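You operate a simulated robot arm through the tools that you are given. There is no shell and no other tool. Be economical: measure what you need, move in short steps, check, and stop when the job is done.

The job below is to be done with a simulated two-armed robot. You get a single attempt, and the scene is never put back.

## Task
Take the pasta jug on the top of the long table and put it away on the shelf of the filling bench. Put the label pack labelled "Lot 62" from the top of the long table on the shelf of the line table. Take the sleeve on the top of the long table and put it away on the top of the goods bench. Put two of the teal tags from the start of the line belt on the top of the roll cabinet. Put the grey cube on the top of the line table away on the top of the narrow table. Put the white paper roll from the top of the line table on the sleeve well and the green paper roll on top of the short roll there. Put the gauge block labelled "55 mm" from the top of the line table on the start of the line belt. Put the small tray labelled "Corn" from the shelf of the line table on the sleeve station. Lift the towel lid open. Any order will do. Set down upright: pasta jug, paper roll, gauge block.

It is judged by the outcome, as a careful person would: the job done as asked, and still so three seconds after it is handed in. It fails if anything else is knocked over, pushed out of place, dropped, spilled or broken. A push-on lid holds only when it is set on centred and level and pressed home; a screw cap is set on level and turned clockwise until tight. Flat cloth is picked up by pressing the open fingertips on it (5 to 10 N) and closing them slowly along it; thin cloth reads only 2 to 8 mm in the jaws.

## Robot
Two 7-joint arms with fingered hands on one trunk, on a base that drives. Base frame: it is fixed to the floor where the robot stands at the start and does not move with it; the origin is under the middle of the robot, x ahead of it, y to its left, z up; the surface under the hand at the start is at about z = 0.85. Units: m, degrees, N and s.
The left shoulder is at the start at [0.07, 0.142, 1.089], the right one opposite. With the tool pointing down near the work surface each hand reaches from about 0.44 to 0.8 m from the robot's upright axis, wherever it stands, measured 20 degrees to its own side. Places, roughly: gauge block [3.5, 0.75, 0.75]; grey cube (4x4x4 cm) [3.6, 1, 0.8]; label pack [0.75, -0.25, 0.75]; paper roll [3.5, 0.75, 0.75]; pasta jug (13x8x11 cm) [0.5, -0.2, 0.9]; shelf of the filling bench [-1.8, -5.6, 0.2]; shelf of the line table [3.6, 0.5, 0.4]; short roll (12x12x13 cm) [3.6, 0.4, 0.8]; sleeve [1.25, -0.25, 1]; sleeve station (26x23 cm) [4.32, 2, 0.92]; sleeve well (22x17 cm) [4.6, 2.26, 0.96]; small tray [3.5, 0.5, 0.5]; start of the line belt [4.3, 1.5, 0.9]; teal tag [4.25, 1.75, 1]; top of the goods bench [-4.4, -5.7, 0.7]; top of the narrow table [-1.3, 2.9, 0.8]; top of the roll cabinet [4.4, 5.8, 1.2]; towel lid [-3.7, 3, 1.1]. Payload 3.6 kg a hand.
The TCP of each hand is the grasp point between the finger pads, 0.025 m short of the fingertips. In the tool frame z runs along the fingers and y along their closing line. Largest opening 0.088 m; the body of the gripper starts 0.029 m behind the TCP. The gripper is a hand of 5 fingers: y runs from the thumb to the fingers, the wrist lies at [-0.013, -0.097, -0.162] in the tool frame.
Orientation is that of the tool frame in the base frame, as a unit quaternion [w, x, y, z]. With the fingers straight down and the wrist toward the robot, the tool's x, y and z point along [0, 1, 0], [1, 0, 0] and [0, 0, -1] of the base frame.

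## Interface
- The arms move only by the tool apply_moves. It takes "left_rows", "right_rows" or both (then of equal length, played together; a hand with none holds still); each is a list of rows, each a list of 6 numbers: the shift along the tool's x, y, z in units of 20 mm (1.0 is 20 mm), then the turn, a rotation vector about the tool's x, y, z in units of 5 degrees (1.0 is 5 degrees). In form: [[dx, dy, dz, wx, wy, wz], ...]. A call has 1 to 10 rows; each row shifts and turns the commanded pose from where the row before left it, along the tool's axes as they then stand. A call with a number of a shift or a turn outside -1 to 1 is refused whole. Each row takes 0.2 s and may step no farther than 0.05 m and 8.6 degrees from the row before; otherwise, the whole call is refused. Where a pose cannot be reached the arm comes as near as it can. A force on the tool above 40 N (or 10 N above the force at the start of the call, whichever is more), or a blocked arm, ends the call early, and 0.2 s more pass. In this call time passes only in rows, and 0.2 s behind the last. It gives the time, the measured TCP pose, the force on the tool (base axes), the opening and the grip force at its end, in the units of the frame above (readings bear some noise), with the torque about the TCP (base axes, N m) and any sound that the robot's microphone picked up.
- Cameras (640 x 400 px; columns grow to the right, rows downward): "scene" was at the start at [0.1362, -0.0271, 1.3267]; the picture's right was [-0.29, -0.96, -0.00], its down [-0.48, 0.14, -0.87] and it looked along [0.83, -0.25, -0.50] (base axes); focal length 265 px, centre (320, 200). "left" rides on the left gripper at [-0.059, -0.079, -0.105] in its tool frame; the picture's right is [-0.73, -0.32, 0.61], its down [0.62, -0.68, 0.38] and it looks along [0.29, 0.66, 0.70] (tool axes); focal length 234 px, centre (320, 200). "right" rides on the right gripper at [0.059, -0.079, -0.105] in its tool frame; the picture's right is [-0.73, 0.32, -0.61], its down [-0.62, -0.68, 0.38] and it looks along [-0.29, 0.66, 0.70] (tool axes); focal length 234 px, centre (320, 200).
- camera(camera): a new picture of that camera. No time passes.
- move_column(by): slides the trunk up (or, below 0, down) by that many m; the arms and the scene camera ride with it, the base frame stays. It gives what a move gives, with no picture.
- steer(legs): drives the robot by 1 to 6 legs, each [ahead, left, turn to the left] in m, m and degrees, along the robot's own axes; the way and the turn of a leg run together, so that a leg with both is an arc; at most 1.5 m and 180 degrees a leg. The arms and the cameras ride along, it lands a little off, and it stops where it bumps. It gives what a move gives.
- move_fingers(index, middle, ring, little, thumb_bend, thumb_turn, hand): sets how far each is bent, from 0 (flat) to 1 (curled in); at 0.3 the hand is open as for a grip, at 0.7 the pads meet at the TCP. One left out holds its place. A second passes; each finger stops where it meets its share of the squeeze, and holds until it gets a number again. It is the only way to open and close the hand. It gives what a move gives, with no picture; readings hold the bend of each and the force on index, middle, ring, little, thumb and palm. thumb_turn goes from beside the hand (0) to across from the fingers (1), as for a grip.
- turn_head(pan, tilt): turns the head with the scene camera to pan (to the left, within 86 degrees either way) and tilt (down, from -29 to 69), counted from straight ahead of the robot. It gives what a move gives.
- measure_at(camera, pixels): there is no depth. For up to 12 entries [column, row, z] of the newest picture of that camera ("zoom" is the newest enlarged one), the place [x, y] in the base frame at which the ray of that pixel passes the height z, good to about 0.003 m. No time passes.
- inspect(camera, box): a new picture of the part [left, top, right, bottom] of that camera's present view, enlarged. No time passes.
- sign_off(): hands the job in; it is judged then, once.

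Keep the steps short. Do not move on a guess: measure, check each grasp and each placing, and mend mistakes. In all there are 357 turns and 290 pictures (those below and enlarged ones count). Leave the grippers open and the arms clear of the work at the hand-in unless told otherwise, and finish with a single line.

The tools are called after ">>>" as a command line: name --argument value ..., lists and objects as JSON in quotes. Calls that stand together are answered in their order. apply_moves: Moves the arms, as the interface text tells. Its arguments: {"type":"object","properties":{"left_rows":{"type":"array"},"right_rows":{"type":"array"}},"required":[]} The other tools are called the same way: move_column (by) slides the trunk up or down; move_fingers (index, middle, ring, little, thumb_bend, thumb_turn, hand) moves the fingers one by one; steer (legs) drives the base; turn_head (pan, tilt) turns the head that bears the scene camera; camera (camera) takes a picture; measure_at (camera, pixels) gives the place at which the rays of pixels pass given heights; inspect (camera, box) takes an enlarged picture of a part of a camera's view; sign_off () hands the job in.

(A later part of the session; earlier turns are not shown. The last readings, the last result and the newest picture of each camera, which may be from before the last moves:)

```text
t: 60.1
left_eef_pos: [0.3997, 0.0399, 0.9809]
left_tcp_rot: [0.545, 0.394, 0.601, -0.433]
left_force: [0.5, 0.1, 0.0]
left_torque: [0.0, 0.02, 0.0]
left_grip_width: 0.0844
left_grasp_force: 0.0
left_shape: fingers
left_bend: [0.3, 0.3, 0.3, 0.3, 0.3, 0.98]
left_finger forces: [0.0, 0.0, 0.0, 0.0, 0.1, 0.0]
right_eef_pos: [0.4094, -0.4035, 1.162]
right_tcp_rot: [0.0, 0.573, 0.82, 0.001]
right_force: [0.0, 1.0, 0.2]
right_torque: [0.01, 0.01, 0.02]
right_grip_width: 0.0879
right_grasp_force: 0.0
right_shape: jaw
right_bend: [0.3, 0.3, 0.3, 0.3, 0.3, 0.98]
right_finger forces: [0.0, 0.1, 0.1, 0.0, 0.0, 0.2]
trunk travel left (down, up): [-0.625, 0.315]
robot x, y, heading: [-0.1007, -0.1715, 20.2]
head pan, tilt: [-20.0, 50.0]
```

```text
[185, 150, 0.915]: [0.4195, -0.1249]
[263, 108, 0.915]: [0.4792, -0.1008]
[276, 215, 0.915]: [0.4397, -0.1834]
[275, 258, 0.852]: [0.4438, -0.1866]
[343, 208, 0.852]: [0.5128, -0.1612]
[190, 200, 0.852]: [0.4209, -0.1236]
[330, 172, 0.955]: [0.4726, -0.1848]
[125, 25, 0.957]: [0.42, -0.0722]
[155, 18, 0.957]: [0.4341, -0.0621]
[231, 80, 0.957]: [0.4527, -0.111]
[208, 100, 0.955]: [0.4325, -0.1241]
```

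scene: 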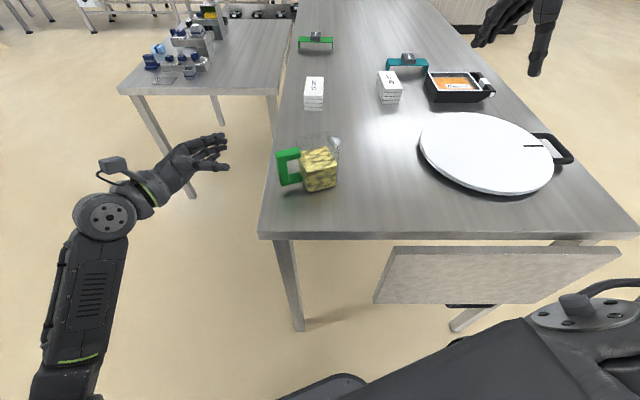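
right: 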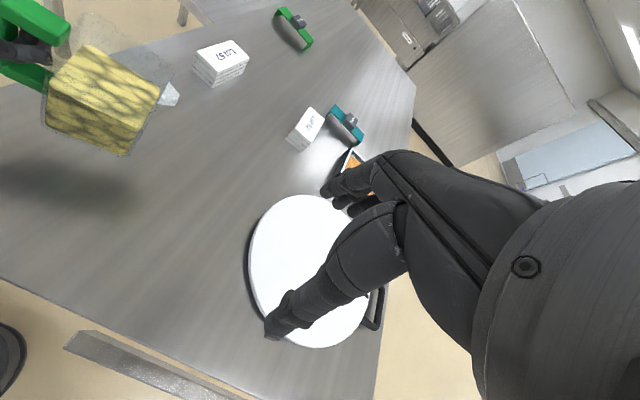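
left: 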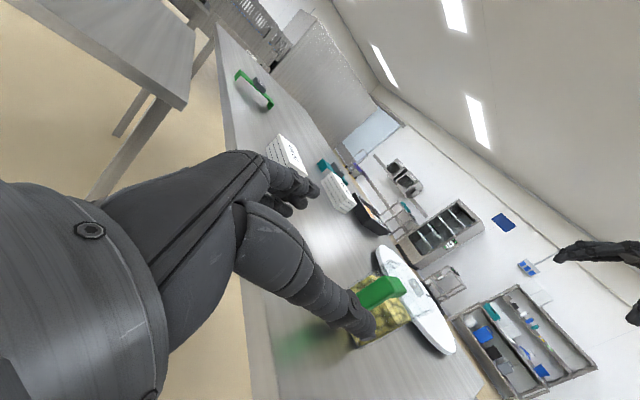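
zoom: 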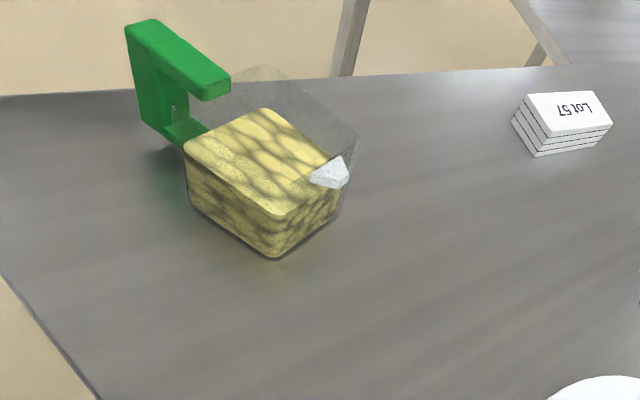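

Body base corners give a ~7×7.4 cm body centred at (0.467,-0.142), yaw 20°. I bring the right hand above it, opened wide.

>>> move_fingers --hand "right" --index 0.24 --middle 0.24 --ring 0.24 --little 0.24 --thumb_bend 0.24

>>> apply_moves --right_rows '[[1, 0.72, 0, 0, 0, 0], [1, 0.72, 0, 0, 0, 0], [1, 0.72, 0, 0, 0, 0], [1, 0.72, 0, 0, 0, 0], [1, 0.72, 0, 0, 0, 0], [1, 0.72, 0, 0, 0, 0], [1, 0.72, 0, 0, 0, 0], [1, 0.72, 0, 0, 0, 0], [1, 0.72, 0, 0, 0, 0], [1, 0.72, 0, 0, 0, 0]]'

>>> apply_moves --right_rows '[[1, 0, 1, 0, 0, 0], [0.33, 0, 1, 0, 0, 0], [0, 0, 1, 0, 0, 0], [0, 0, 1, 0, 0, 0], [0, 0, 1, 0, 0, 0], [0, 0, 1, 0, 0, 0], [0, 0, 1, 0, 0, 0]]'

>>> camera --camera "scene"

>>> camera --camera "right"

```text
t: 61.1
left_eef_pos: [0.4001, 0.0418, 0.9819]
left_tcp_rot: [0.545, 0.393, 0.601, -0.432]
left_force: [-0.3, 0.2, -0.3]
left_torque: [0.01, 0.01, 0.02]
left_grip_width: 0.0844
left_grasp_force: 0.0
left_shape: fingers
left_bend: [0.3, 0.3, 0.3, 0.3, 0.3, 0.98]
left_finger forces: [0.0, 0.0, 0.0, 0.1, 0.1, 0.1]
right_eef_pos: [0.4102, -0.4024, 1.163]
right_tcp_rot: [0.0, 0.572, 0.82, 0.0]
right_force: [-0.8, 0.2, 0.6]
right_torque: [-0.01, 0.0, -0.02]
right_grip_width: 0.096
right_grasp_force: 0.0
right_shape: fingers
right_bend: [0.24, 0.24, 0.24, 0.24, 0.24, 0.98]
right_finger forces: [0.1, 0.0, 0.1, 0.1, 0.1, 0.0]
trunk travel left (down, up): [-0.625, 0.315]
robot x, y, heading: [-0.0996, -0.1686, 19.9]
head pan, tilt: [-20.0, 50.0]
```

```text
t: 63.3
left_eef_pos: [0.4006, 0.0417, 0.9813]
left_tcp_rot: [0.544, 0.394, 0.601, -0.433]
left_force: [-0.3, -0.1, -0.1]
left_torque: [-0.01, 0.01, 0.01]
left_grip_width: 0.0843
left_grasp_force: 0.2
left_shape: fingers
left_bend: [0.3, 0.3, 0.3, 0.3, 0.3, 0.98]
left_finger forces: [0.1, 0.0, 0.1, 0.1, 0.0, 0.0]
right_eef_pos: [0.4778, -0.1637, 1.162]
right_tcp_rot: [-0.001, 0.573, 0.82, 0.001]
right_force: [-0.1, 0.1, 0.6]
right_torque: [0.0, -0.01, 0.01]
right_grip_width: 0.096
right_grasp_force: 0.1
right_shape: fingers
right_bend: [0.24, 0.24, 0.24, 0.24, 0.24, 0.98]
right_finger forces: [0.0, 0.0, 0.0, 0.0, 0.0, 0.1]
trunk travel left (down, up): [-0.625, 0.315]
robot x, y, heading: [-0.1031, -0.1709, 20.1]
head pan, tilt: [-20.0, 50.0]
```

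```text
t: 64.9
left_eef_pos: [0.4004, 0.0411, 0.9815]
left_tcp_rot: [0.544, 0.395, 0.601, -0.433]
left_force: [0.1, -0.1, -0.2]
left_torque: [0.01, 0.03, -0.02]
left_grip_width: 0.0846
left_grasp_force: 0.1
left_shape: fingers
left_bend: [0.3, 0.3, 0.3, 0.3, 0.3, 0.98]
left_finger forces: [0.0, 0.0, 0.0, 0.0, 0.0, 0.0]
right_eef_pos: [0.466, -0.1405, 1.0218]
right_tcp_rot: [0.0, 0.573, 0.819, 0.0]
right_force: [-0.6, -0.1, 0.2]
right_torque: [-0.01, -0.01, 0.01]
right_grip_width: 0.096
right_grasp_force: 0.0
right_shape: fingers
right_bend: [0.24, 0.24, 0.24, 0.24, 0.24, 0.98]
right_finger forces: [0.0, 0.0, 0.0, 0.0, 0.1, 0.1]
trunk travel left (down, up): [-0.625, 0.315]
robot x, y, heading: [-0.0962, -0.1712, 20.4]
head pan, tilt: [-20.0, 50.0]
```

```text
240 pictures are left
```

scene: 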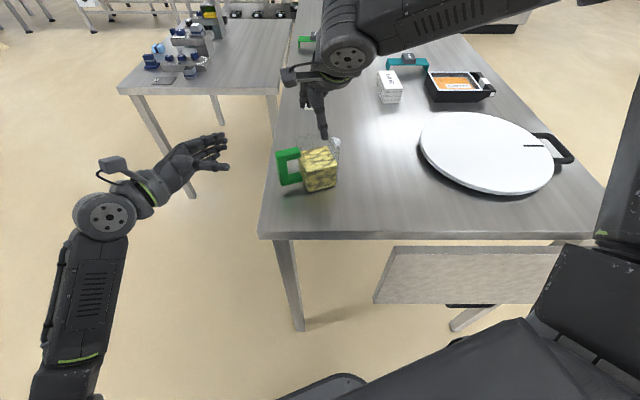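

```text
239 pictures are left
```

right: 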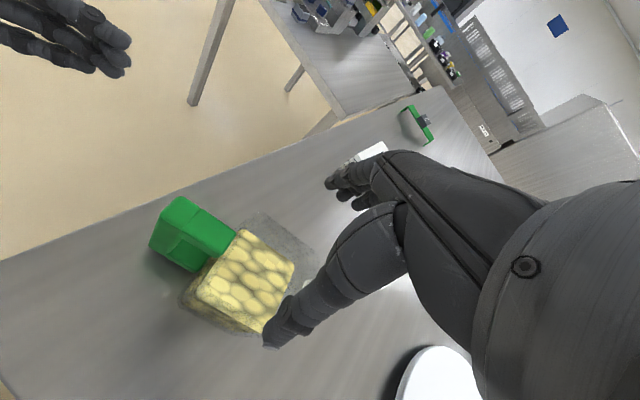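

>>> inspect --camera "scene" --box '[240, 80, 400, 200]'

>>> apply_moves --right_rows '[[0, 0, 0.8, 0, 0, 0], [0, 0, 0.8, 0, 0, 0]]'

>>> inspect --camera "scene" --box '[240, 80, 400, 200]'

>>> inspect --camera "right" --box '[100, 150, 420, 350]'

```text
3.33 times, centred on (320, 140) of scene
```

zoom: 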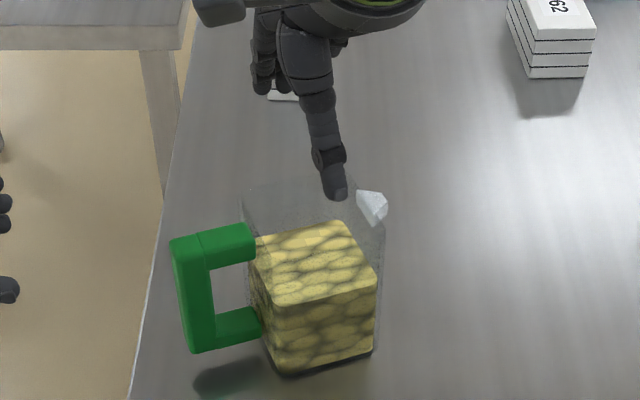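

```text
t: 65.5
left_eef_pos: [0.4, 0.041, 0.9822]
left_tcp_rot: [0.545, 0.394, 0.601, -0.433]
left_force: [0.6, -0.1, -1.0]
left_torque: [-0.02, -0.03, -0.01]
left_grip_width: 0.0841
left_grasp_force: 0.0
left_shape: fingers
left_bend: [0.3, 0.3, 0.3, 0.3, 0.3, 0.98]
left_finger forces: [0.1, 0.1, 0.0, 0.0, 0.0, 0.0]
right_eef_pos: [0.4674, -0.1407, 0.9907]
right_tcp_rot: [0.001, 0.573, 0.819, 0.0]
right_force: [-0.2, 0.4, 0.7]
right_torque: [-0.01, 0.01, -0.03]
right_grip_width: 0.0959
right_grasp_force: 0.1
right_shape: fingers
right_bend: [0.24, 0.24, 0.24, 0.24, 0.24, 0.98]
right_finger forces: [0.0, 0.0, 0.0, 0.0, 0.0, 0.1]
trunk travel left (down, up): [-0.625, 0.315]
robot x, y, heading: [-0.0963, -0.169, 19.9]
head pan, tilt: [-20.0, 50.0]
```

```text
3.33 times, centred on (320, 140) of scene
```

zoom: 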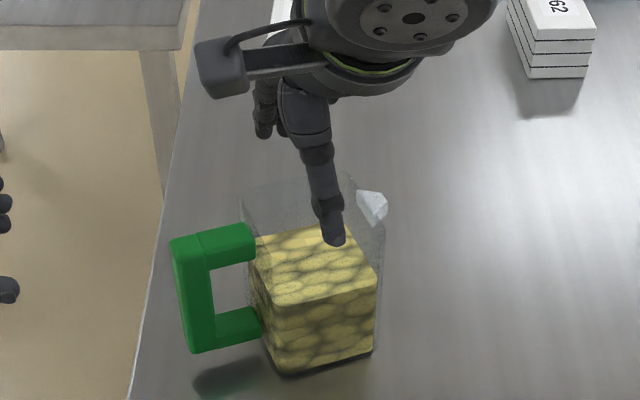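

```text
2.00 times, centred on (260, 250) of right
```

zoom: 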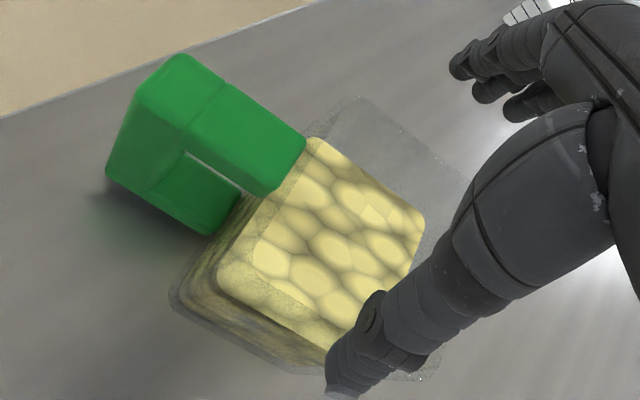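

>>> measure_at --camera "zoom" --pixels '[[358, 97, 0.96], [358, 97, 0.945], [470, 182, 0.96], [425, 378, 0.96], [425, 378, 0.85], [172, 290, 0.85], [290, 365, 0.85], [305, 150, 0.957], [270, 197, 0.957], [108, 165, 0.865]]'

>>> apply_moves --right_rows '[[0, 0, -1, 0, 0, 0], [0, -1, -1, 0, 0, 0], [0, -1, 0, 0, 0, 0], [0, -1, 0, 0, 0, 0], [0, -1, 0, 0, 0, 0], [0, -1, 0, 0, 0, 0]]'

>>> inspect --camera "right" --box '[100, 50, 420, 250]'

```text
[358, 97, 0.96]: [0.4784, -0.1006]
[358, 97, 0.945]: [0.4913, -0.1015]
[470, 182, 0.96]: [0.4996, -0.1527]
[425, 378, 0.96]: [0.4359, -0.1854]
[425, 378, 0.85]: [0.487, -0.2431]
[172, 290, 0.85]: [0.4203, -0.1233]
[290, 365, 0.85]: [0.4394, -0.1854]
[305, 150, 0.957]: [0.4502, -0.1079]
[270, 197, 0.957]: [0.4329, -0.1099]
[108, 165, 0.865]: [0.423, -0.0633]
```

```text
t: 66.9
left_eef_pos: [0.4007, 0.0421, 0.9818]
left_tcp_rot: [0.545, 0.394, 0.601, -0.431]
left_force: [-0.1, 0.6, 0.8]
left_torque: [-0.01, 0.0, 0.01]
left_grip_width: 0.0846
left_grasp_force: 0.0
left_shape: fingers
left_bend: [0.3, 0.3, 0.3, 0.3, 0.3, 0.98]
left_finger forces: [0.1, 0.0, 0.0, 0.0, 0.0, 0.0]
right_eef_pos: [0.3737, -0.1763, 1.0298]
right_tcp_rot: [0.0, 0.572, 0.82, 0.001]
right_force: [0.1, -0.4, 0.4]
right_torque: [-0.03, 0.0, 0.03]
right_grip_width: 0.0963
right_grasp_force: 0.0
right_shape: fingers
right_bend: [0.24, 0.24, 0.24, 0.24, 0.24, 0.98]
right_finger forces: [0.1, 0.1, 0.1, 0.0, 0.0, 0.1]
trunk travel left (down, up): [-0.625, 0.315]
robot x, y, heading: [-0.1027, -0.1641, 20.2]
head pan, tilt: [-20.0, 50.0]
```

```text
2.00 times, centred on (260, 150) of right
```

zoom: 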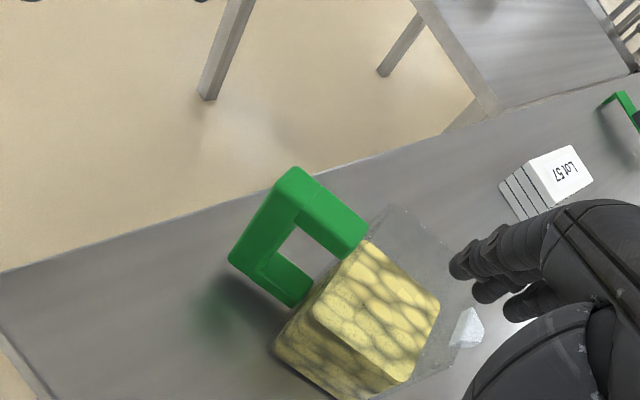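

Handle axis shows the body centre 13 mm nearer than assumed. I correct and descend.

>>> apply_moves --right_rows '[[0, 0.9, 0, 0, 0, 0], [0, 0.9, 0, 0, 0, 0], [0, 0.9, 0, 0, 0, 0], [0, 0.9, 0, 0, 0, 0], [0, 0.78, 0, 0, 0, 0], [0, 0, 1, 0, 0, 0], [0, 0, 1, 0, 0, 0]]'

>>> inspect --camera "scene" --box '[240, 80, 400, 200]'

```text
t: 68.5
left_eef_pos: [0.4007, 0.0415, 0.9813]
left_tcp_rot: [0.545, 0.394, 0.601, -0.432]
left_force: [-0.1, -0.1, 0.7]
left_torque: [0.01, -0.03, -0.01]
left_grip_width: 0.0842
left_grasp_force: 0.0
left_shape: fingers
left_bend: [0.3, 0.3, 0.3, 0.3, 0.3, 0.98]
left_finger forces: [0.0, 0.1, 0.0, 0.1, 0.1, 0.0]
right_eef_pos: [0.4566, -0.1467, 0.9905]
right_tcp_rot: [0.0, 0.573, 0.82, -0.001]
right_force: [0.4, 0.0, -0.4]
right_torque: [0.02, -0.03, -0.04]
right_grip_width: 0.0957
right_grasp_force: 0.1
right_shape: fingers
right_bend: [0.24, 0.24, 0.24, 0.24, 0.24, 0.98]
right_finger forces: [0.0, 0.0, 0.0, 0.0, 0.0, 0.1]
trunk travel left (down, up): [-0.625, 0.315]
robot x, y, heading: [-0.0994, -0.169, 20.4]
head pan, tilt: [-20.0, 50.0]
```

```text
3.33 times, centred on (320, 140) of scene
```

zoom: 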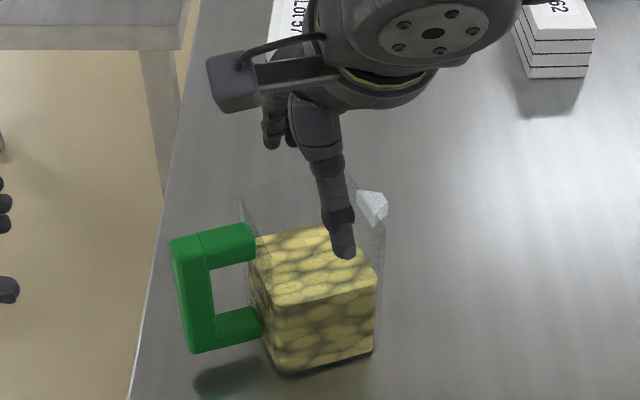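

>>> apply_moves --right_rows '[[0, 0, 0.5, 0, 0, 0], [0, 0, 0.5, 0, 0, 0], [0, 0, 0.5, 0, 0, 0], [0, 0, 0.5, 0, 0, 0], [0, 0, 0.5, 0, 0, 0]]'

>>> inspect --camera "scene" --box '[240, 80, 400, 200]'

>>> inspect --camera "right" --box '[100, 150, 420, 350]'

```text
t: 69.7
left_eef_pos: [0.3999, 0.0418, 0.9823]
left_tcp_rot: [0.545, 0.395, 0.6, -0.432]
left_force: [-0.3, -0.1, -1.1]
left_torque: [-0.01, -0.04, -0.01]
left_grip_width: 0.0842
left_grasp_force: 0.3
left_shape: fingers
left_bend: [0.3, 0.3, 0.3, 0.3, 0.3, 0.98]
left_finger forces: [0.0, 0.1, 0.0, 0.0, 0.1, 0.1]
right_eef_pos: [0.4555, -0.1445, 0.9421]
right_tcp_rot: [0.001, 0.573, 0.82, 0.001]
right_force: [5.8, 1.1, 11.8]
right_torque: [0.11, -0.44, -0.02]
right_grip_width: 0.1006
right_grasp_force: 6.1
right_shape: fingers
right_bend: [0.21, 0.24, 0.24, 0.22, 0.24, 0.98]
right_finger forces: [8.2, 0.1, 0.0, 3.4, 0.1, 0.0]
trunk travel left (down, up): [-0.625, 0.315]
robot x, y, heading: [-0.099, -0.1674, 19.9]
head pan, tilt: [-20.0, 50.0]
```

```text
3.33 times, centred on (320, 140) of scene
```

zoom: 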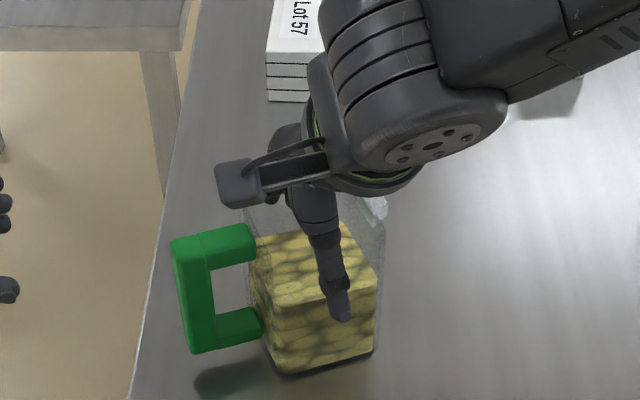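

```text
2.00 times, centred on (260, 250) of right
```

zoom: 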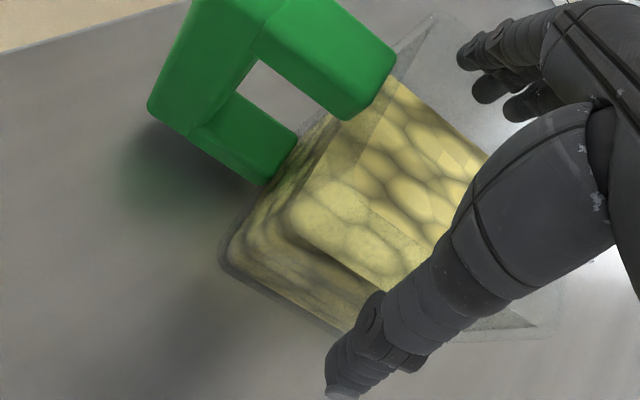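

Index and little fingers rub the far rim. I lift slightly, open the fingers a bit more, shift 6 mm outward and descend again.

>>> apply_moves --right_rows '[[0, 0, -0.8, 0, 0, 0], [0, 0.15, -0.8, 0, 0, 0]]'

>>> move_fingers --hand "right" --index 0.16 --middle 0.16 --ring 0.16 --little 0.16

>>> apply_moves --right_rows '[[0, 0, 0.5, 0, 0, 0], [0, 0, 0.5, 0, 0, 0], [0, 0, 0.5, 0, 0, 0], [0, 0, 0.4, 0, 0, 0]]'

```text
t: 70.3
left_eef_pos: [0.4007, 0.0413, 0.9819]
left_tcp_rot: [0.545, 0.396, 0.6, -0.432]
left_force: [-0.6, 0.1, -0.1]
left_torque: [0.0, 0.01, 0.05]
left_grip_width: 0.0844
left_grasp_force: 0.0
left_shape: fingers
left_bend: [0.3, 0.3, 0.3, 0.3, 0.3, 0.98]
left_finger forces: [0.0, 0.1, 0.0, 0.0, 0.0, 0.1]
right_eef_pos: [0.4591, -0.1437, 0.972]
right_tcp_rot: [-0.001, 0.573, 0.819, 0.001]
right_force: [0.0, 0.5, 0.6]
right_torque: [0.03, 0.0, 0.02]
right_grip_width: 0.0964
right_grasp_force: 0.0
right_shape: fingers
right_bend: [0.24, 0.24, 0.24, 0.24, 0.24, 0.98]
right_finger forces: [0.0, 0.0, 0.0, 0.1, 0.0, 0.1]
trunk travel left (down, up): [-0.625, 0.315]
robot x, y, heading: [-0.0961, -0.1691, 20.0]
head pan, tilt: [-20.0, 50.0]
```

```text
t: 71.3
left_eef_pos: [0.4008, 0.0424, 0.9814]
left_tcp_rot: [0.544, 0.395, 0.6, -0.433]
left_force: [0.6, 0.2, 0.6]
left_torque: [-0.03, -0.01, 0.01]
left_grip_width: 0.0843
left_grasp_force: 0.1
left_shape: fingers
left_bend: [0.3, 0.3, 0.3, 0.3, 0.3, 0.98]
left_finger forces: [0.0, 0.0, 0.0, 0.0, 0.1, 0.1]
right_eef_pos: [0.4584, -0.1452, 0.9723]
right_tcp_rot: [0.0, 0.573, 0.82, 0.0]
right_force: [-0.5, 0.4, 0.1]
right_torque: [-0.02, 0.0, 0.0]
right_grip_width: 0.1054
right_grasp_force: 0.0
right_shape: fingers
right_bend: [0.16, 0.16, 0.16, 0.16, 0.24, 0.98]
right_finger forces: [0.0, 0.0, 0.1, 0.0, 0.0, 0.1]
trunk travel left (down, up): [-0.625, 0.315]
robot x, y, heading: [-0.1027, -0.1721, 20.4]
head pan, tilt: [-20.0, 50.0]
```

```text
t: 72.3
left_eef_pos: [0.3996, 0.0419, 0.9831]
left_tcp_rot: [0.545, 0.394, 0.6, -0.432]
left_force: [-0.1, -0.8, 0.0]
left_torque: [0.03, 0.0, 0.01]
left_grip_width: 0.0843
left_grasp_force: 0.1
left_shape: fingers
left_bend: [0.3, 0.3, 0.3, 0.3, 0.3, 0.98]
left_finger forces: [0.0, 0.0, 0.1, 0.1, 0.1, 0.0]
right_eef_pos: [0.4575, -0.1455, 0.9359]
right_tcp_rot: [0.001, 0.573, 0.82, 0.002]
right_force: [-2.6, -1.3, 7.8]
right_torque: [-0.03, 0.14, 0.01]
right_grip_width: 0.1093
right_grasp_force: 3.5
right_shape: fingers
right_bend: [0.16, 0.16, 0.16, 0.16, 0.23, 0.98]
right_finger forces: [1.4, 0.0, 0.0, 0.1, 5.8, 0.1]
trunk travel left (down, up): [-0.625, 0.315]
robot x, y, heading: [-0.0996, -0.1724, 20.4]
head pan, tilt: [-20.0, 50.0]
```

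>>> apply_moves --right_rows '[[0, 0, -0.3, 0, 0, 0]]'

>>> move_fingers --hand "right" --index 0.42 --middle 0.42 --ring 0.42 --little 0.42 --thumb_bend 0.4

>>> inspect --camera "scene" --box '[240, 80, 400, 200]'

```text
t: 72.7
left_eef_pos: [0.4014, 0.0419, 0.9809]
left_tcp_rot: [0.545, 0.394, 0.6, -0.433]
left_force: [0.2, 0.1, 0.5]
left_torque: [0.06, 0.03, 0.03]
left_grip_width: 0.0846
left_grasp_force: 0.1
left_shape: fingers
left_bend: [0.3, 0.3, 0.3, 0.3, 0.3, 0.98]
left_finger forces: [0.0, 0.0, 0.0, 0.1, 0.0, 0.0]
right_eef_pos: [0.4594, -0.1444, 0.9403]
right_tcp_rot: [0.0, 0.573, 0.82, 0.0]
right_force: [-1.1, -0.4, 0.3]
right_torque: [0.0, -0.03, 0.05]
right_grip_width: 0.1065
right_grasp_force: 0.3
right_shape: fingers
right_bend: [0.16, 0.16, 0.16, 0.16, 0.23, 0.98]
right_finger forces: [0.0, 0.0, 0.0, 0.1, 0.6, 0.0]
trunk travel left (down, up): [-0.625, 0.315]
robot x, y, heading: [-0.098, -0.171, 20.1]
head pan, tilt: [-20.0, 50.0]
```

```text
t: 73.7
left_eef_pos: [0.3991, 0.0426, 0.9826]
left_tcp_rot: [0.545, 0.395, 0.6, -0.433]
left_force: [-0.4, 0.2, -0.9]
left_torque: [-0.03, -0.02, 0.0]
left_grip_width: 0.0844
left_grasp_force: 0.0
left_shape: fingers
left_bend: [0.3, 0.3, 0.3, 0.3, 0.3, 0.98]
left_finger forces: [0.1, 0.1, 0.0, 0.0, 0.1, 0.0]
right_eef_pos: [0.458, -0.1441, 0.9427]
right_tcp_rot: [0.001, 0.573, 0.82, 0.001]
right_force: [7.0, 2.3, 18.9]
right_torque: [-0.02, -1.04, 0.12]
right_grip_width: 0.0918
right_grasp_force: 27.3
right_shape: fingers
right_bend: [0.26, 0.39, 0.39, 0.39, 0.32, 0.95]
right_finger forces: [19.7, 2.7, 2.2, 11.2, 18.3, 0.0]
trunk travel left (down, up): [-0.625, 0.315]
robot x, y, heading: [-0.099, -0.1691, 20.1]
head pan, tilt: [-20.0, 50.0]
```

```text
3.33 times, centred on (320, 140) of scene
```

zoom: 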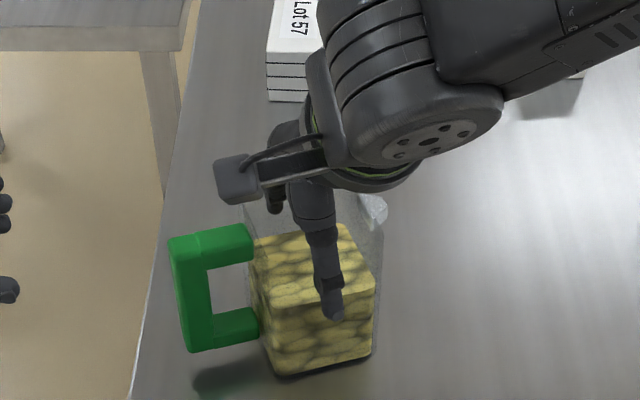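

>>> apply_moves --right_rows '[[0, 0, -0.5, 0, 0, 0], [0, 0, -0.5, 0, 0, 0], [0, 0, -0.5, 0, 0, 0], [0, 0, -0.5, 0, 0, 0]]'

>>> camera --camera "scene"

>>> inspect --camera "scene" --box '[240, 80, 400, 200]'

```text
t: 74.7
left_eef_pos: [0.4002, 0.0414, 0.9818]
left_tcp_rot: [0.545, 0.394, 0.601, -0.432]
left_force: [0.0, -1.0, 0.4]
left_torque: [0.0, -0.01, 0.04]
left_grip_width: 0.0842
left_grasp_force: 0.0
left_shape: fingers
left_bend: [0.3, 0.3, 0.3, 0.3, 0.3, 0.98]
left_finger forces: [0.0, 0.0, 0.0, 0.0, 0.0, 0.1]
right_eef_pos: [0.4579, -0.1448, 0.9816]
right_tcp_rot: [0.0, 0.573, 0.819, 0.0]
right_force: [-0.1, -0.8, -3.9]
right_torque: [0.02, -0.04, 0.01]
right_grip_width: 0.0912
right_grasp_force: 21.0
right_shape: fingers
right_bend: [0.28, 0.4, 0.4, 0.39, 0.32, 0.95]
right_finger forces: [11.7, 1.3, 1.0, 6.2, 20.4, 0.0]
trunk travel left (down, up): [-0.625, 0.315]
robot x, y, heading: [-0.0965, -0.1717, 19.9]
head pan, tilt: [-20.0, 50.0]
```

```text
230 pictures are left
```

scene: 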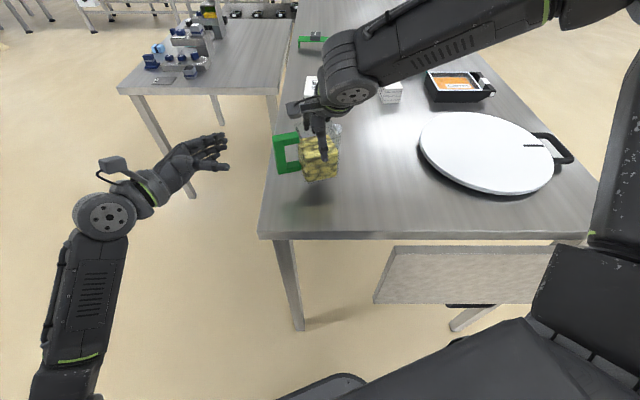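

```text
3.33 times, centred on (320, 140) of scene
```

zoom: 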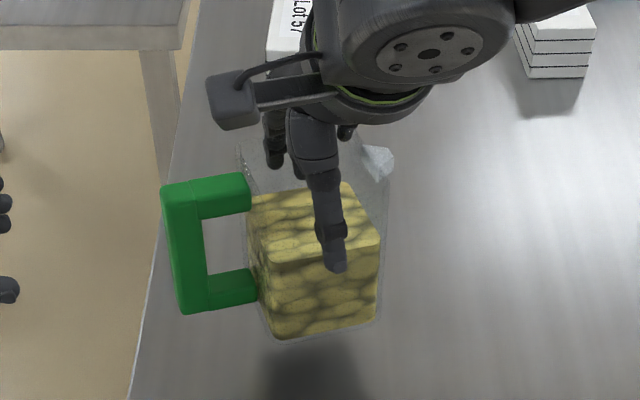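

Excellent: the jug hangs upright and firm (bottom is ~0.093 below the TCP). I raise it, and turn the left hand to point down for the sleeve.

>>> apply_moves --left_rows '[[-1, 0, 0, 0, 1, 0], [-1, 0, 0, 0, 1, 0], [-1, 0, 0, 0, 1, 0], [-1, 0, 0, 0, 1, 0], [-1, 0, 0, 0, 1, 0], [0, 0, -1, 0, 1, 0], [0, 0, -1, 0, 1, 0], [0, 0, 0, 0, 1, 0], [0, 0, 0, 0, 1, 0], [0, 0, 0, 0, 1, 0]]' --right_rows '[[0, 0, -0.6, 0, 0, 0], [0, 0, -0.6, 0, 0, 0], [0, 0, -0.6, 0, 0, 0], [0, 0, -0.6, 0, 0, 0], [0, 0, -0.6, 0, 0, 0], [-0.6, -0.3, -0.6, 0, 0, 0], [-0.6, -0.3, -0.6, 0, 0, 0], [-0.6, -0.3, -0.6, 0, 0, 0], [-0.6, -0.3, -0.6, 0, 0, 0], [-0.6, -0.3, -0.6, 0, 0, 0]]'

>>> apply_moves --left_rows '[[0, 0, 0, 0, 1, 0], [0, 0, 0, 0, 1, 0], [0, 0, 0, 0, 1, 0], [0, 0, 0, 0, 1, 0], [0, 0, 0, 0, 1, 0], [0, 0, 0, 0, 1, 0], [0, 0, 0, 0, 1, 0], [0, 0, 0, 0, 1, 0]]'

>>> camera --camera "scene"

```text
t: 76.9
left_eef_pos: [0.4053, 0.0602, 1.0977]
left_tcp_rot: [0.239, 0.54, 0.775, -0.224]
left_force: [-0.3, -0.3, -1.0]
left_torque: [0.0, -0.01, 0.01]
left_grip_width: 0.0846
left_grasp_force: 0.1
left_shape: fingers
left_bend: [0.3, 0.3, 0.3, 0.3, 0.3, 0.98]
left_finger forces: [0.0, 0.0, 0.1, 0.0, 0.1, 0.0]
right_eef_pos: [0.4506, -0.2115, 1.1002]
right_tcp_rot: [-0.001, 0.573, 0.819, 0.0]
right_force: [-0.4, -1.2, -4.5]
right_torque: [-0.01, -0.04, 0.01]
right_grip_width: 0.0911
right_grasp_force: 19.3
right_shape: fingers
right_bend: [0.28, 0.4, 0.41, 0.39, 0.32, 0.95]
right_finger forces: [11.4, 1.1, 0.9, 5.9, 19.6, 0.0]
trunk travel left (down, up): [-0.625, 0.315]
robot x, y, heading: [-0.099, -0.1706, 20.1]
head pan, tilt: [-20.0, 50.0]
```

```text
t: 78.7
left_eef_pos: [0.4061, 0.0589, 1.0982]
left_tcp_rot: [-0.041, 0.584, 0.81, -0.027]
left_force: [-0.3, -0.5, -0.2]
left_torque: [-0.03, -0.01, 0.02]
left_grip_width: 0.0847
left_grasp_force: 0.0
left_shape: fingers
left_bend: [0.3, 0.3, 0.3, 0.3, 0.3, 0.98]
left_finger forces: [0.0, 0.1, 0.0, 0.0, 0.0, 0.0]
right_eef_pos: [0.4521, -0.2124, 1.1005]
right_tcp_rot: [-0.001, 0.573, 0.819, 0.0]
right_force: [0.3, -0.5, -4.0]
right_torque: [-0.01, -0.01, -0.02]
right_grip_width: 0.0909
right_grasp_force: 19.1
right_shape: fingers
right_bend: [0.28, 0.4, 0.41, 0.39, 0.32, 0.95]
right_finger forces: [11.4, 1.2, 0.8, 5.9, 19.5, 0.1]
trunk travel left (down, up): [-0.625, 0.315]
robot x, y, heading: [-0.0974, -0.1706, 20.3]
head pan, tilt: [-20.0, 50.0]
```

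```text
228 pictures are left
```

scene: 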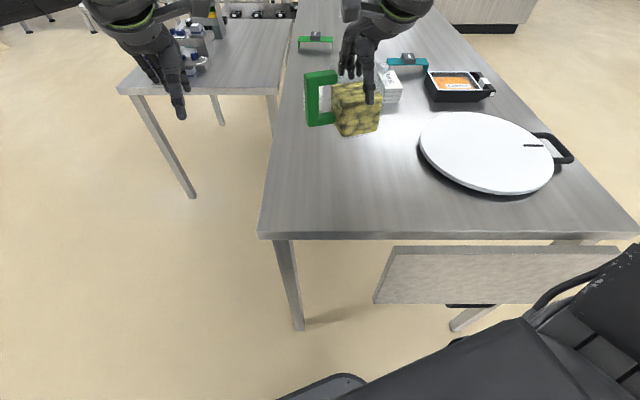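

I raise the trunk 0.2 m, then drive into the pocket left of the long table, before the side table.

>>> move_column --by 0.2

>>> steer --legs '[[0.144, 0.395, 0], [0, 0, -20], [0.62, 0, 0], [0, 0, -50]]'

>>> turn_head --pan 15 --tilt 40

>>> camera --camera "scene"

```text
t: 80.9
left_eef_pos: [0.4075, 0.0597, 1.2979]
left_tcp_rot: [-0.04, 0.584, 0.81, -0.026]
left_force: [0.1, -0.1, -0.8]
left_torque: [0.0, 0.02, -0.01]
left_grip_width: 0.0845
left_grasp_force: 0.0
left_shape: fingers
left_bend: [0.3, 0.3, 0.3, 0.3, 0.3, 0.98]
left_finger forces: [0.0, 0.0, 0.1, 0.1, 0.0, 0.1]
right_eef_pos: [0.4523, -0.2112, 1.3017]
right_tcp_rot: [0.0, 0.573, 0.82, 0.0]
right_force: [0.5, 0.5, -3.6]
right_torque: [-0.01, -0.01, 0.0]
right_grip_width: 0.0908
right_grasp_force: 19.4
right_shape: fingers
right_bend: [0.28, 0.4, 0.41, 0.39, 0.32, 0.95]
right_finger forces: [11.3, 1.2, 0.8, 5.8, 19.3, 0.0]
trunk travel left (down, up): [-0.825, 0.115]
robot x, y, heading: [-0.0988, -0.1661, 19.9]
head pan, tilt: [-20.0, 50.0]
```

```text
t: 89.8
left_eef_pos: [0.9144, -0.1433, 1.2988]
left_tcp_rot: [-0.048, 0.941, 0.336, 0.0]
left_force: [1.0, 0.1, 0.1]
left_torque: [0.01, 0.01, -0.01]
left_grip_width: 0.0846
left_grasp_force: 0.0
left_shape: fingers
left_bend: [0.3, 0.3, 0.3, 0.3, 0.3, 0.98]
left_finger forces: [0.0, 0.0, 0.1, 0.0, 0.1, 0.0]
right_eef_pos: [0.6773, -0.2828, 1.3009]
right_tcp_rot: [0.0, 0.936, 0.351, 0.001]
right_force: [-0.3, 0.0, -3.3]
right_torque: [0.02, 0.01, 0.02]
right_grip_width: 0.0903
right_grasp_force: 18.2
right_shape: fingers
right_bend: [0.28, 0.41, 0.41, 0.39, 0.32, 0.95]
right_finger forces: [10.8, 1.1, 0.8, 5.5, 18.1, 0.0]
trunk travel left (down, up): [-0.825, 0.115]
robot x, y, heading: [0.5145, 0.2513, -49.0]
head pan, tilt: [-20.0, 50.0]
```

```text
t: 90.8
left_eef_pos: [0.9135, -0.1426, 1.2975]
left_tcp_rot: [-0.048, 0.941, 0.336, 0.001]
left_force: [0.2, 0.0, 0.5]
left_torque: [0.0, 0.0, 0.0]
left_grip_width: 0.0846
left_grasp_force: 0.0
left_shape: fingers
left_bend: [0.3, 0.3, 0.3, 0.3, 0.3, 0.98]
left_finger forces: [0.0, 0.1, 0.1, 0.1, 0.0, 0.1]
right_eef_pos: [0.6772, -0.2835, 1.3004]
right_tcp_rot: [0.0, 0.936, 0.351, 0.0]
right_force: [-0.2, 0.6, -3.0]
right_torque: [-0.01, -0.04, 0.02]
right_grip_width: 0.0901
right_grasp_force: 18.0
right_shape: fingers
right_bend: [0.28, 0.41, 0.41, 0.39, 0.32, 0.95]
right_finger forces: [10.8, 1.1, 0.9, 5.5, 18.2, 0.0]
trunk travel left (down, up): [-0.825, 0.115]
robot x, y, heading: [0.5192, 0.2474, -49.2]
head pan, tilt: [15.0, 40.0]
```

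```text
227 pictures are left
```

scene: 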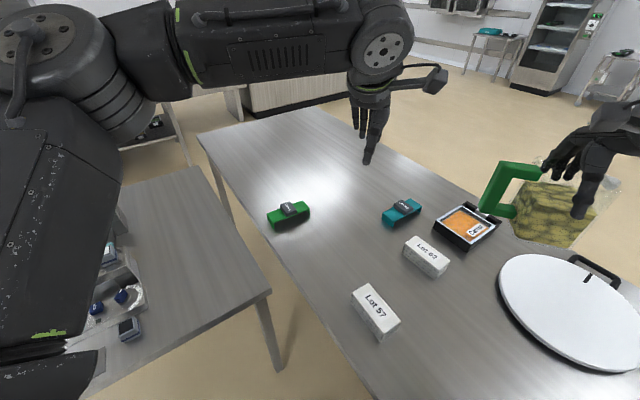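

>>> inspect --camera "scene" --box '[248, 185, 328, 235]'

>>> inspect --camera "left" --box '[300, 0, 640, 212]'

```text
8.00 times, centred on (288, 210) of scene
```

zoom: 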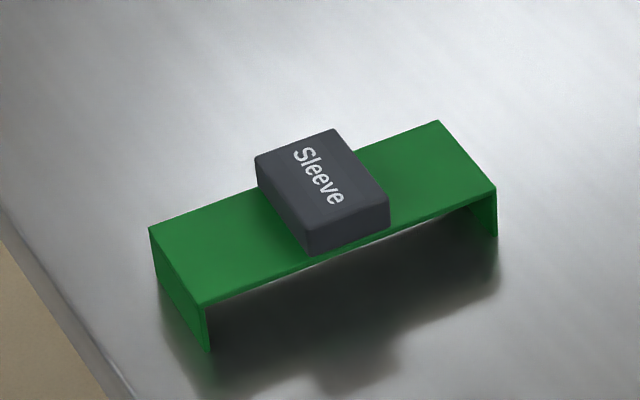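

```text
1.88 times, centred on (470, 106) of left
```

zoom: 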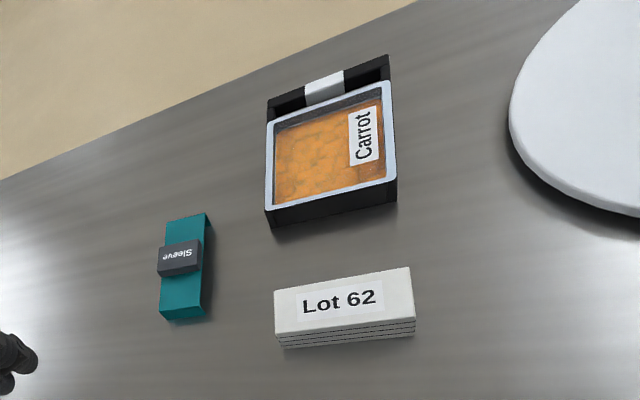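

>>> measure_at --camera "scene" --pixels '[[274, 228.7, 0.85], [310.1, 214.6, 0.85], [268, 220.6, 0.85], [267, 203.5, 0.88], [273, 213.4, 0.88], [310, 198.5, 0.88], [279.9, 204.75, 0.905], [289.6, 201.25, 0.905], [296.5, 209.4, 0.905], [286.4, 214, 0.905], [286.4, 217, 0.885], [296.5, 213.5, 0.885]]'

```text
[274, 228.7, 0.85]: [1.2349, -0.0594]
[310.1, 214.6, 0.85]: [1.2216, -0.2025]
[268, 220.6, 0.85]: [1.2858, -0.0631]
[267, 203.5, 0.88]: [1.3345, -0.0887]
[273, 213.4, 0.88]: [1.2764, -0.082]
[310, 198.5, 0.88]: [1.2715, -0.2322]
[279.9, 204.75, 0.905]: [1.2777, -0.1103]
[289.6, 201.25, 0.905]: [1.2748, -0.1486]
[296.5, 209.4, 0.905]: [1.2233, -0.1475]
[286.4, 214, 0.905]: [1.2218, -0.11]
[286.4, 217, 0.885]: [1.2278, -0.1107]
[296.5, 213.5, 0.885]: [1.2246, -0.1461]
```

>>> steer --legs '[[0.03, 0.034, 0]]'

>>> move_column --by -0.1

>>> apply_moves --left_rows '[[0, 0, 0, 0, 0, -1], [0, 0, 0, 0, 0, -1], [0, 0, 0, 0, 0, -1], [0, 0, 0, 0, 0, -1], [0, 0, 0, 0, 0, -1], [0, 0, 0, 0, 0, -1], [0, 0, 0, 0, 0, -1], [0, 0, 0, 0, 0, -1]]'

```text
t: 91.7
left_eef_pos: [0.9484, -0.1433, 1.3012]
left_tcp_rot: [-0.047, 0.941, 0.336, 0.004]
left_force: [-0.8, 0.1, 0.1]
left_torque: [-0.02, -0.07, 0.01]
left_grip_width: 0.0846
left_grasp_force: 0.1
left_shape: fingers
left_bend: [0.3, 0.3, 0.3, 0.3, 0.3, 0.98]
left_finger forces: [0.0, 0.0, 0.0, 0.1, 0.0, 0.0]
right_eef_pos: [0.7125, -0.2835, 1.3007]
right_tcp_rot: [0.001, 0.937, 0.35, 0.004]
right_force: [-1.3, -0.6, -4.0]
right_torque: [0.01, -0.01, 0.03]
right_grip_width: 0.09
right_grasp_force: 17.6
right_shape: fingers
right_bend: [0.28, 0.41, 0.41, 0.39, 0.32, 0.95]
right_finger forces: [10.6, 1.1, 0.8, 5.7, 18.5, 0.0]
trunk travel left (down, up): [-0.825, 0.115]
robot x, y, heading: [0.5633, 0.2444, -48.9]
head pan, tilt: [15.0, 40.0]
```

```text
t: 93.1
left_eef_pos: [0.9572, -0.1427, 1.1979]
left_tcp_rot: [-0.048, 0.941, 0.336, 0.001]
left_force: [0.8, 0.0, -0.6]
left_torque: [0.0, 0.0, -0.01]
left_grip_width: 0.0846
left_grasp_force: 0.2
left_shape: fingers
left_bend: [0.3, 0.3, 0.3, 0.3, 0.3, 0.98]
left_finger forces: [0.0, 0.0, 0.0, 0.0, 0.0, 0.1]
right_eef_pos: [0.7206, -0.2835, 1.2009]
right_tcp_rot: [0.0, 0.937, 0.35, 0.001]
right_force: [0.5, 0.1, -4.0]
right_torque: [-0.04, -0.03, -0.02]
right_grip_width: 0.0902
right_grasp_force: 18.0
right_shape: fingers
right_bend: [0.28, 0.41, 0.41, 0.39, 0.32, 0.95]
right_finger forces: [10.7, 1.1, 0.8, 5.4, 18.1, 0.0]
trunk travel left (down, up): [-0.725, 0.215]
robot x, y, heading: [0.5635, 0.2473, -48.9]
head pan, tilt: [15.0, 40.0]
```

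```text
t: 94.9
left_eef_pos: [0.9567, -0.1436, 1.1987]
left_tcp_rot: [-0.044, 0.768, 0.638, 0.017]
left_force: [-0.1, -0.2, 0.1]
left_torque: [-0.02, 0.0, 0.0]
left_grip_width: 0.0848
left_grasp_force: 0.0
left_shape: fingers
left_bend: [0.3, 0.3, 0.3, 0.3, 0.3, 0.98]
left_finger forces: [0.0, 0.1, 0.1, 0.0, 0.0, 0.0]
right_eef_pos: [0.7203, -0.283, 1.2018]
right_tcp_rot: [-0.001, 0.937, 0.35, 0.001]
right_force: [-0.1, 0.5, -3.6]
right_torque: [-0.07, 0.0, 0.04]
right_grip_width: 0.0899
right_grasp_force: 17.9
right_shape: fingers
right_bend: [0.28, 0.41, 0.41, 0.39, 0.32, 0.95]
right_finger forces: [10.7, 1.1, 0.8, 5.4, 17.8, 0.1]
trunk travel left (down, up): [-0.725, 0.215]
robot x, y, heading: [0.562, 0.2447, -48.8]
head pan, tilt: [15.0, 40.0]
```

>>> apply_moves --left_rows '[[0, 0.5, 0, 0, -0.5, -1], [0, 0.5, 0, 0, -0.5, -1], [0, 1, 0, 0, 0, 0], [0, 1, 0, 0, 0, 0], [0, 1, 0, 0, 0, 0], [0, 1, 0, 0, 0, 0], [0, 1, 0, 0, 0, 0], [0, 1, 0, 0, 0, 0], [0, 1, 0, 0, 0, 0], [0, 1, 0, 0, 0, 0]]'

>>> apply_moves --left_rows '[[0, 1, 0, 0, 0, 0], [0, 1, 0, 0, 0, 0], [0, 1, 0, 0, 0, 0], [0, 1, 0.5, 0, 0, 0], [0, 1, 0.5, 0, 0, 0], [0, 0, 1, 0, 0, 0], [0, 0, 1, 0, 0, 0], [0, 0, 1, 0, 0, 0], [0, 0, 1, 0, 0, 0]]'

>>> camera --camera "scene"

>>> camera --camera "left"

```text
t: 97.1
left_eef_pos: [1.1366, -0.147, 1.1894]
left_tcp_rot: [-0.015, 0.71, 0.703, -0.013]
left_force: [-0.4, 0.0, 0.2]
left_torque: [-0.01, 0.0, -0.01]
left_grip_width: 0.0847
left_grasp_force: 0.1
left_shape: fingers
left_bend: [0.3, 0.3, 0.3, 0.3, 0.3, 0.98]
left_finger forces: [0.0, 0.1, 0.1, 0.1, 0.1, 0.0]
right_eef_pos: [0.7216, -0.2832, 1.2003]
right_tcp_rot: [-0.001, 0.937, 0.35, 0.0]
right_force: [0.4, 0.4, -4.5]
right_torque: [-0.05, 0.03, 0.02]
right_grip_width: 0.0905
right_grasp_force: 17.8
right_shape: fingers
right_bend: [0.28, 0.41, 0.41, 0.4, 0.32, 0.95]
right_finger forces: [10.7, 1.1, 0.8, 5.3, 17.7, 0.0]
trunk travel left (down, up): [-0.725, 0.215]
robot x, y, heading: [0.566, 0.2476, -48.8]
head pan, tilt: [15.0, 40.0]
```

```text
t: 99.1
left_eef_pos: [1.2189, -0.1526, 1.091]
left_tcp_rot: [-0.016, 0.71, 0.704, -0.013]
left_force: [-0.1, -1.2, -0.1]
left_torque: [0.01, -0.02, 0.0]
left_grip_width: 0.0844
left_grasp_force: 0.1
left_shape: fingers
left_bend: [0.3, 0.3, 0.3, 0.3, 0.3, 0.98]
left_finger forces: [0.0, 0.1, 0.0, 0.0, 0.1, 0.0]
left hand out of reach, approached as far as the arm can: row 4, 5, 6, 7, 8
right_eef_pos: [0.7213, -0.2823, 1.2016]
right_tcp_rot: [-0.001, 0.937, 0.351, 0.0]
right_force: [-0.1, 0.3, -3.8]
right_torque: [-0.04, 0.03, -0.02]
right_grip_width: 0.0902
right_grasp_force: 17.5
right_shape: fingers
right_bend: [0.28, 0.41, 0.41, 0.4, 0.32, 0.95]
right_finger forces: [10.5, 1.1, 0.7, 5.2, 17.5, 0.0]
trunk travel left (down, up): [-0.725, 0.215]
robot x, y, heading: [0.563, 0.2485, -49.2]
head pan, tilt: [15.0, 40.0]
```

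```text
224 pictures are left
```

scene: 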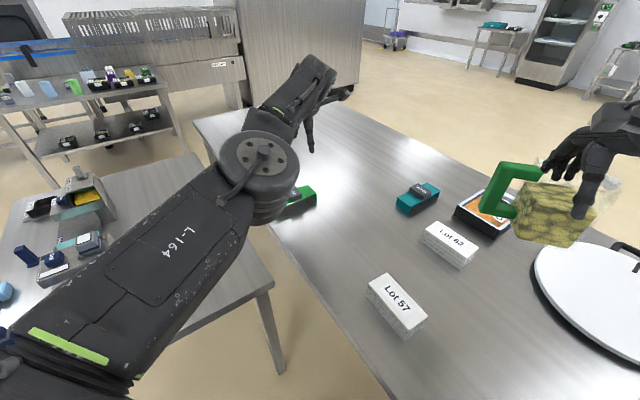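

```text
223 pictures are left
```

left: 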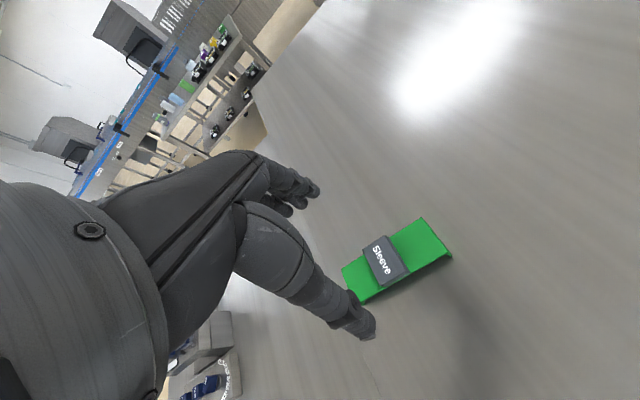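

>>> move_column --by -0.1

>>> apply_moves --left_rows '[[0.6, 0.75, 0, 0, 0, 0], [0.6, 0.75, 0, 0, 0, 0], [0, 0, 0.5, 0, 0, 0]]'

>>> inspect --camera "left" --box '[240, 150, 480, 350]'

>>> camera --camera "scene"

```text
t: 100.4
left_eef_pos: [1.2203, -0.1529, 0.9915]
left_tcp_rot: [-0.016, 0.711, 0.703, -0.013]
left_force: [-0.4, 0.5, 0.3]
left_torque: [0.04, 0.03, -0.01]
left_grip_width: 0.0842
left_grasp_force: 0.0
left_shape: fingers
left_bend: [0.3, 0.3, 0.3, 0.3, 0.3, 0.98]
left_finger forces: [0.0, 0.0, 0.0, 0.1, 0.0, 0.0]
right_eef_pos: [0.719, -0.2814, 1.1002]
right_tcp_rot: [-0.001, 0.937, 0.35, 0.0]
right_force: [0.6, -0.5, -3.9]
right_torque: [-0.01, 0.03, -0.01]
right_grip_width: 0.0901
right_grasp_force: 17.2
right_shape: fingers
right_bend: [0.28, 0.41, 0.41, 0.4, 0.32, 0.95]
right_finger forces: [10.5, 1.1, 0.9, 5.2, 17.4, 0.1]
trunk travel left (down, up): [-0.625, 0.315]
robot x, y, heading: [0.5631, 0.2443, -49.0]
head pan, tilt: [15.0, 40.0]
```

```text
t: 101.2
left_eef_pos: [1.2497, -0.1319, 0.9821]
left_tcp_rot: [-0.016, 0.71, 0.704, -0.013]
left_force: [-0.7, -0.4, -0.3]
left_torque: [-0.02, 0.01, 0.01]
left_grip_width: 0.0843
left_grasp_force: 0.0
left_shape: fingers
left_bend: [0.3, 0.3, 0.3, 0.3, 0.3, 0.98]
left_finger forces: [0.0, 0.0, 0.0, 0.1, 0.1, 0.1]
right_eef_pos: [0.7206, -0.2833, 1.101]
right_tcp_rot: [-0.001, 0.937, 0.35, 0.0]
right_force: [0.0, -0.3, -4.5]
right_torque: [-0.03, 0.01, -0.02]
right_grip_width: 0.0902
right_grasp_force: 17.5
right_shape: fingers
right_bend: [0.28, 0.41, 0.41, 0.4, 0.32, 0.95]
right_finger forces: [10.4, 1.1, 0.8, 5.2, 17.4, 0.0]
trunk travel left (down, up): [-0.625, 0.315]
robot x, y, heading: [0.5611, 0.2478, -48.9]
head pan, tilt: [15.0, 40.0]
```

```text
2.00 times, centred on (360, 250) of left
```

zoom: 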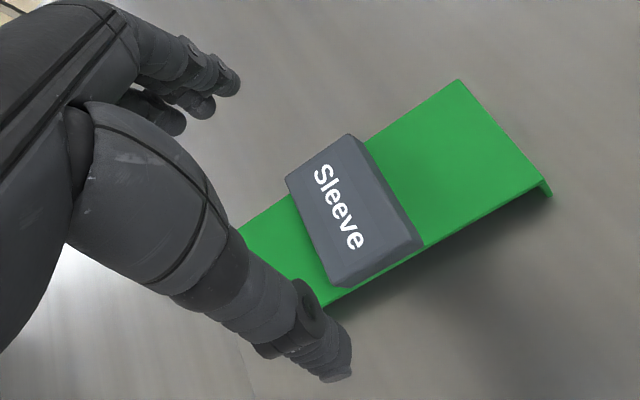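

```text
221 pictures are left
```

scene: 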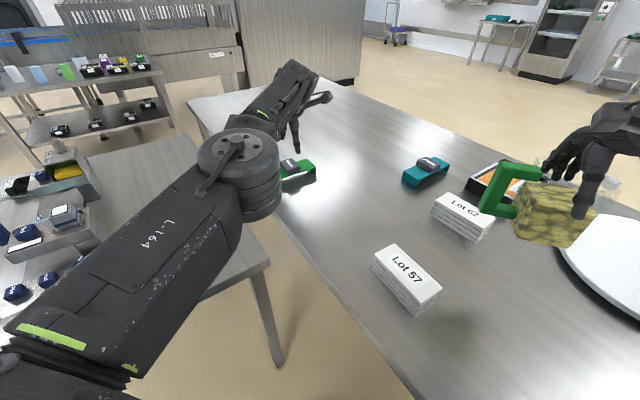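

>>> measure_at --camera "zoom" --pixels '[[286, 180, 0.905], [348, 136, 0.905], [422, 240, 0.905], [332, 280, 0.905], [335, 375, 0.957]]'

```text
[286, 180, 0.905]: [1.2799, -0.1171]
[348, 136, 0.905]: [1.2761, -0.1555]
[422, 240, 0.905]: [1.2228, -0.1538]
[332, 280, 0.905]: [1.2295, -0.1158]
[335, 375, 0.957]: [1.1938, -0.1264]
```

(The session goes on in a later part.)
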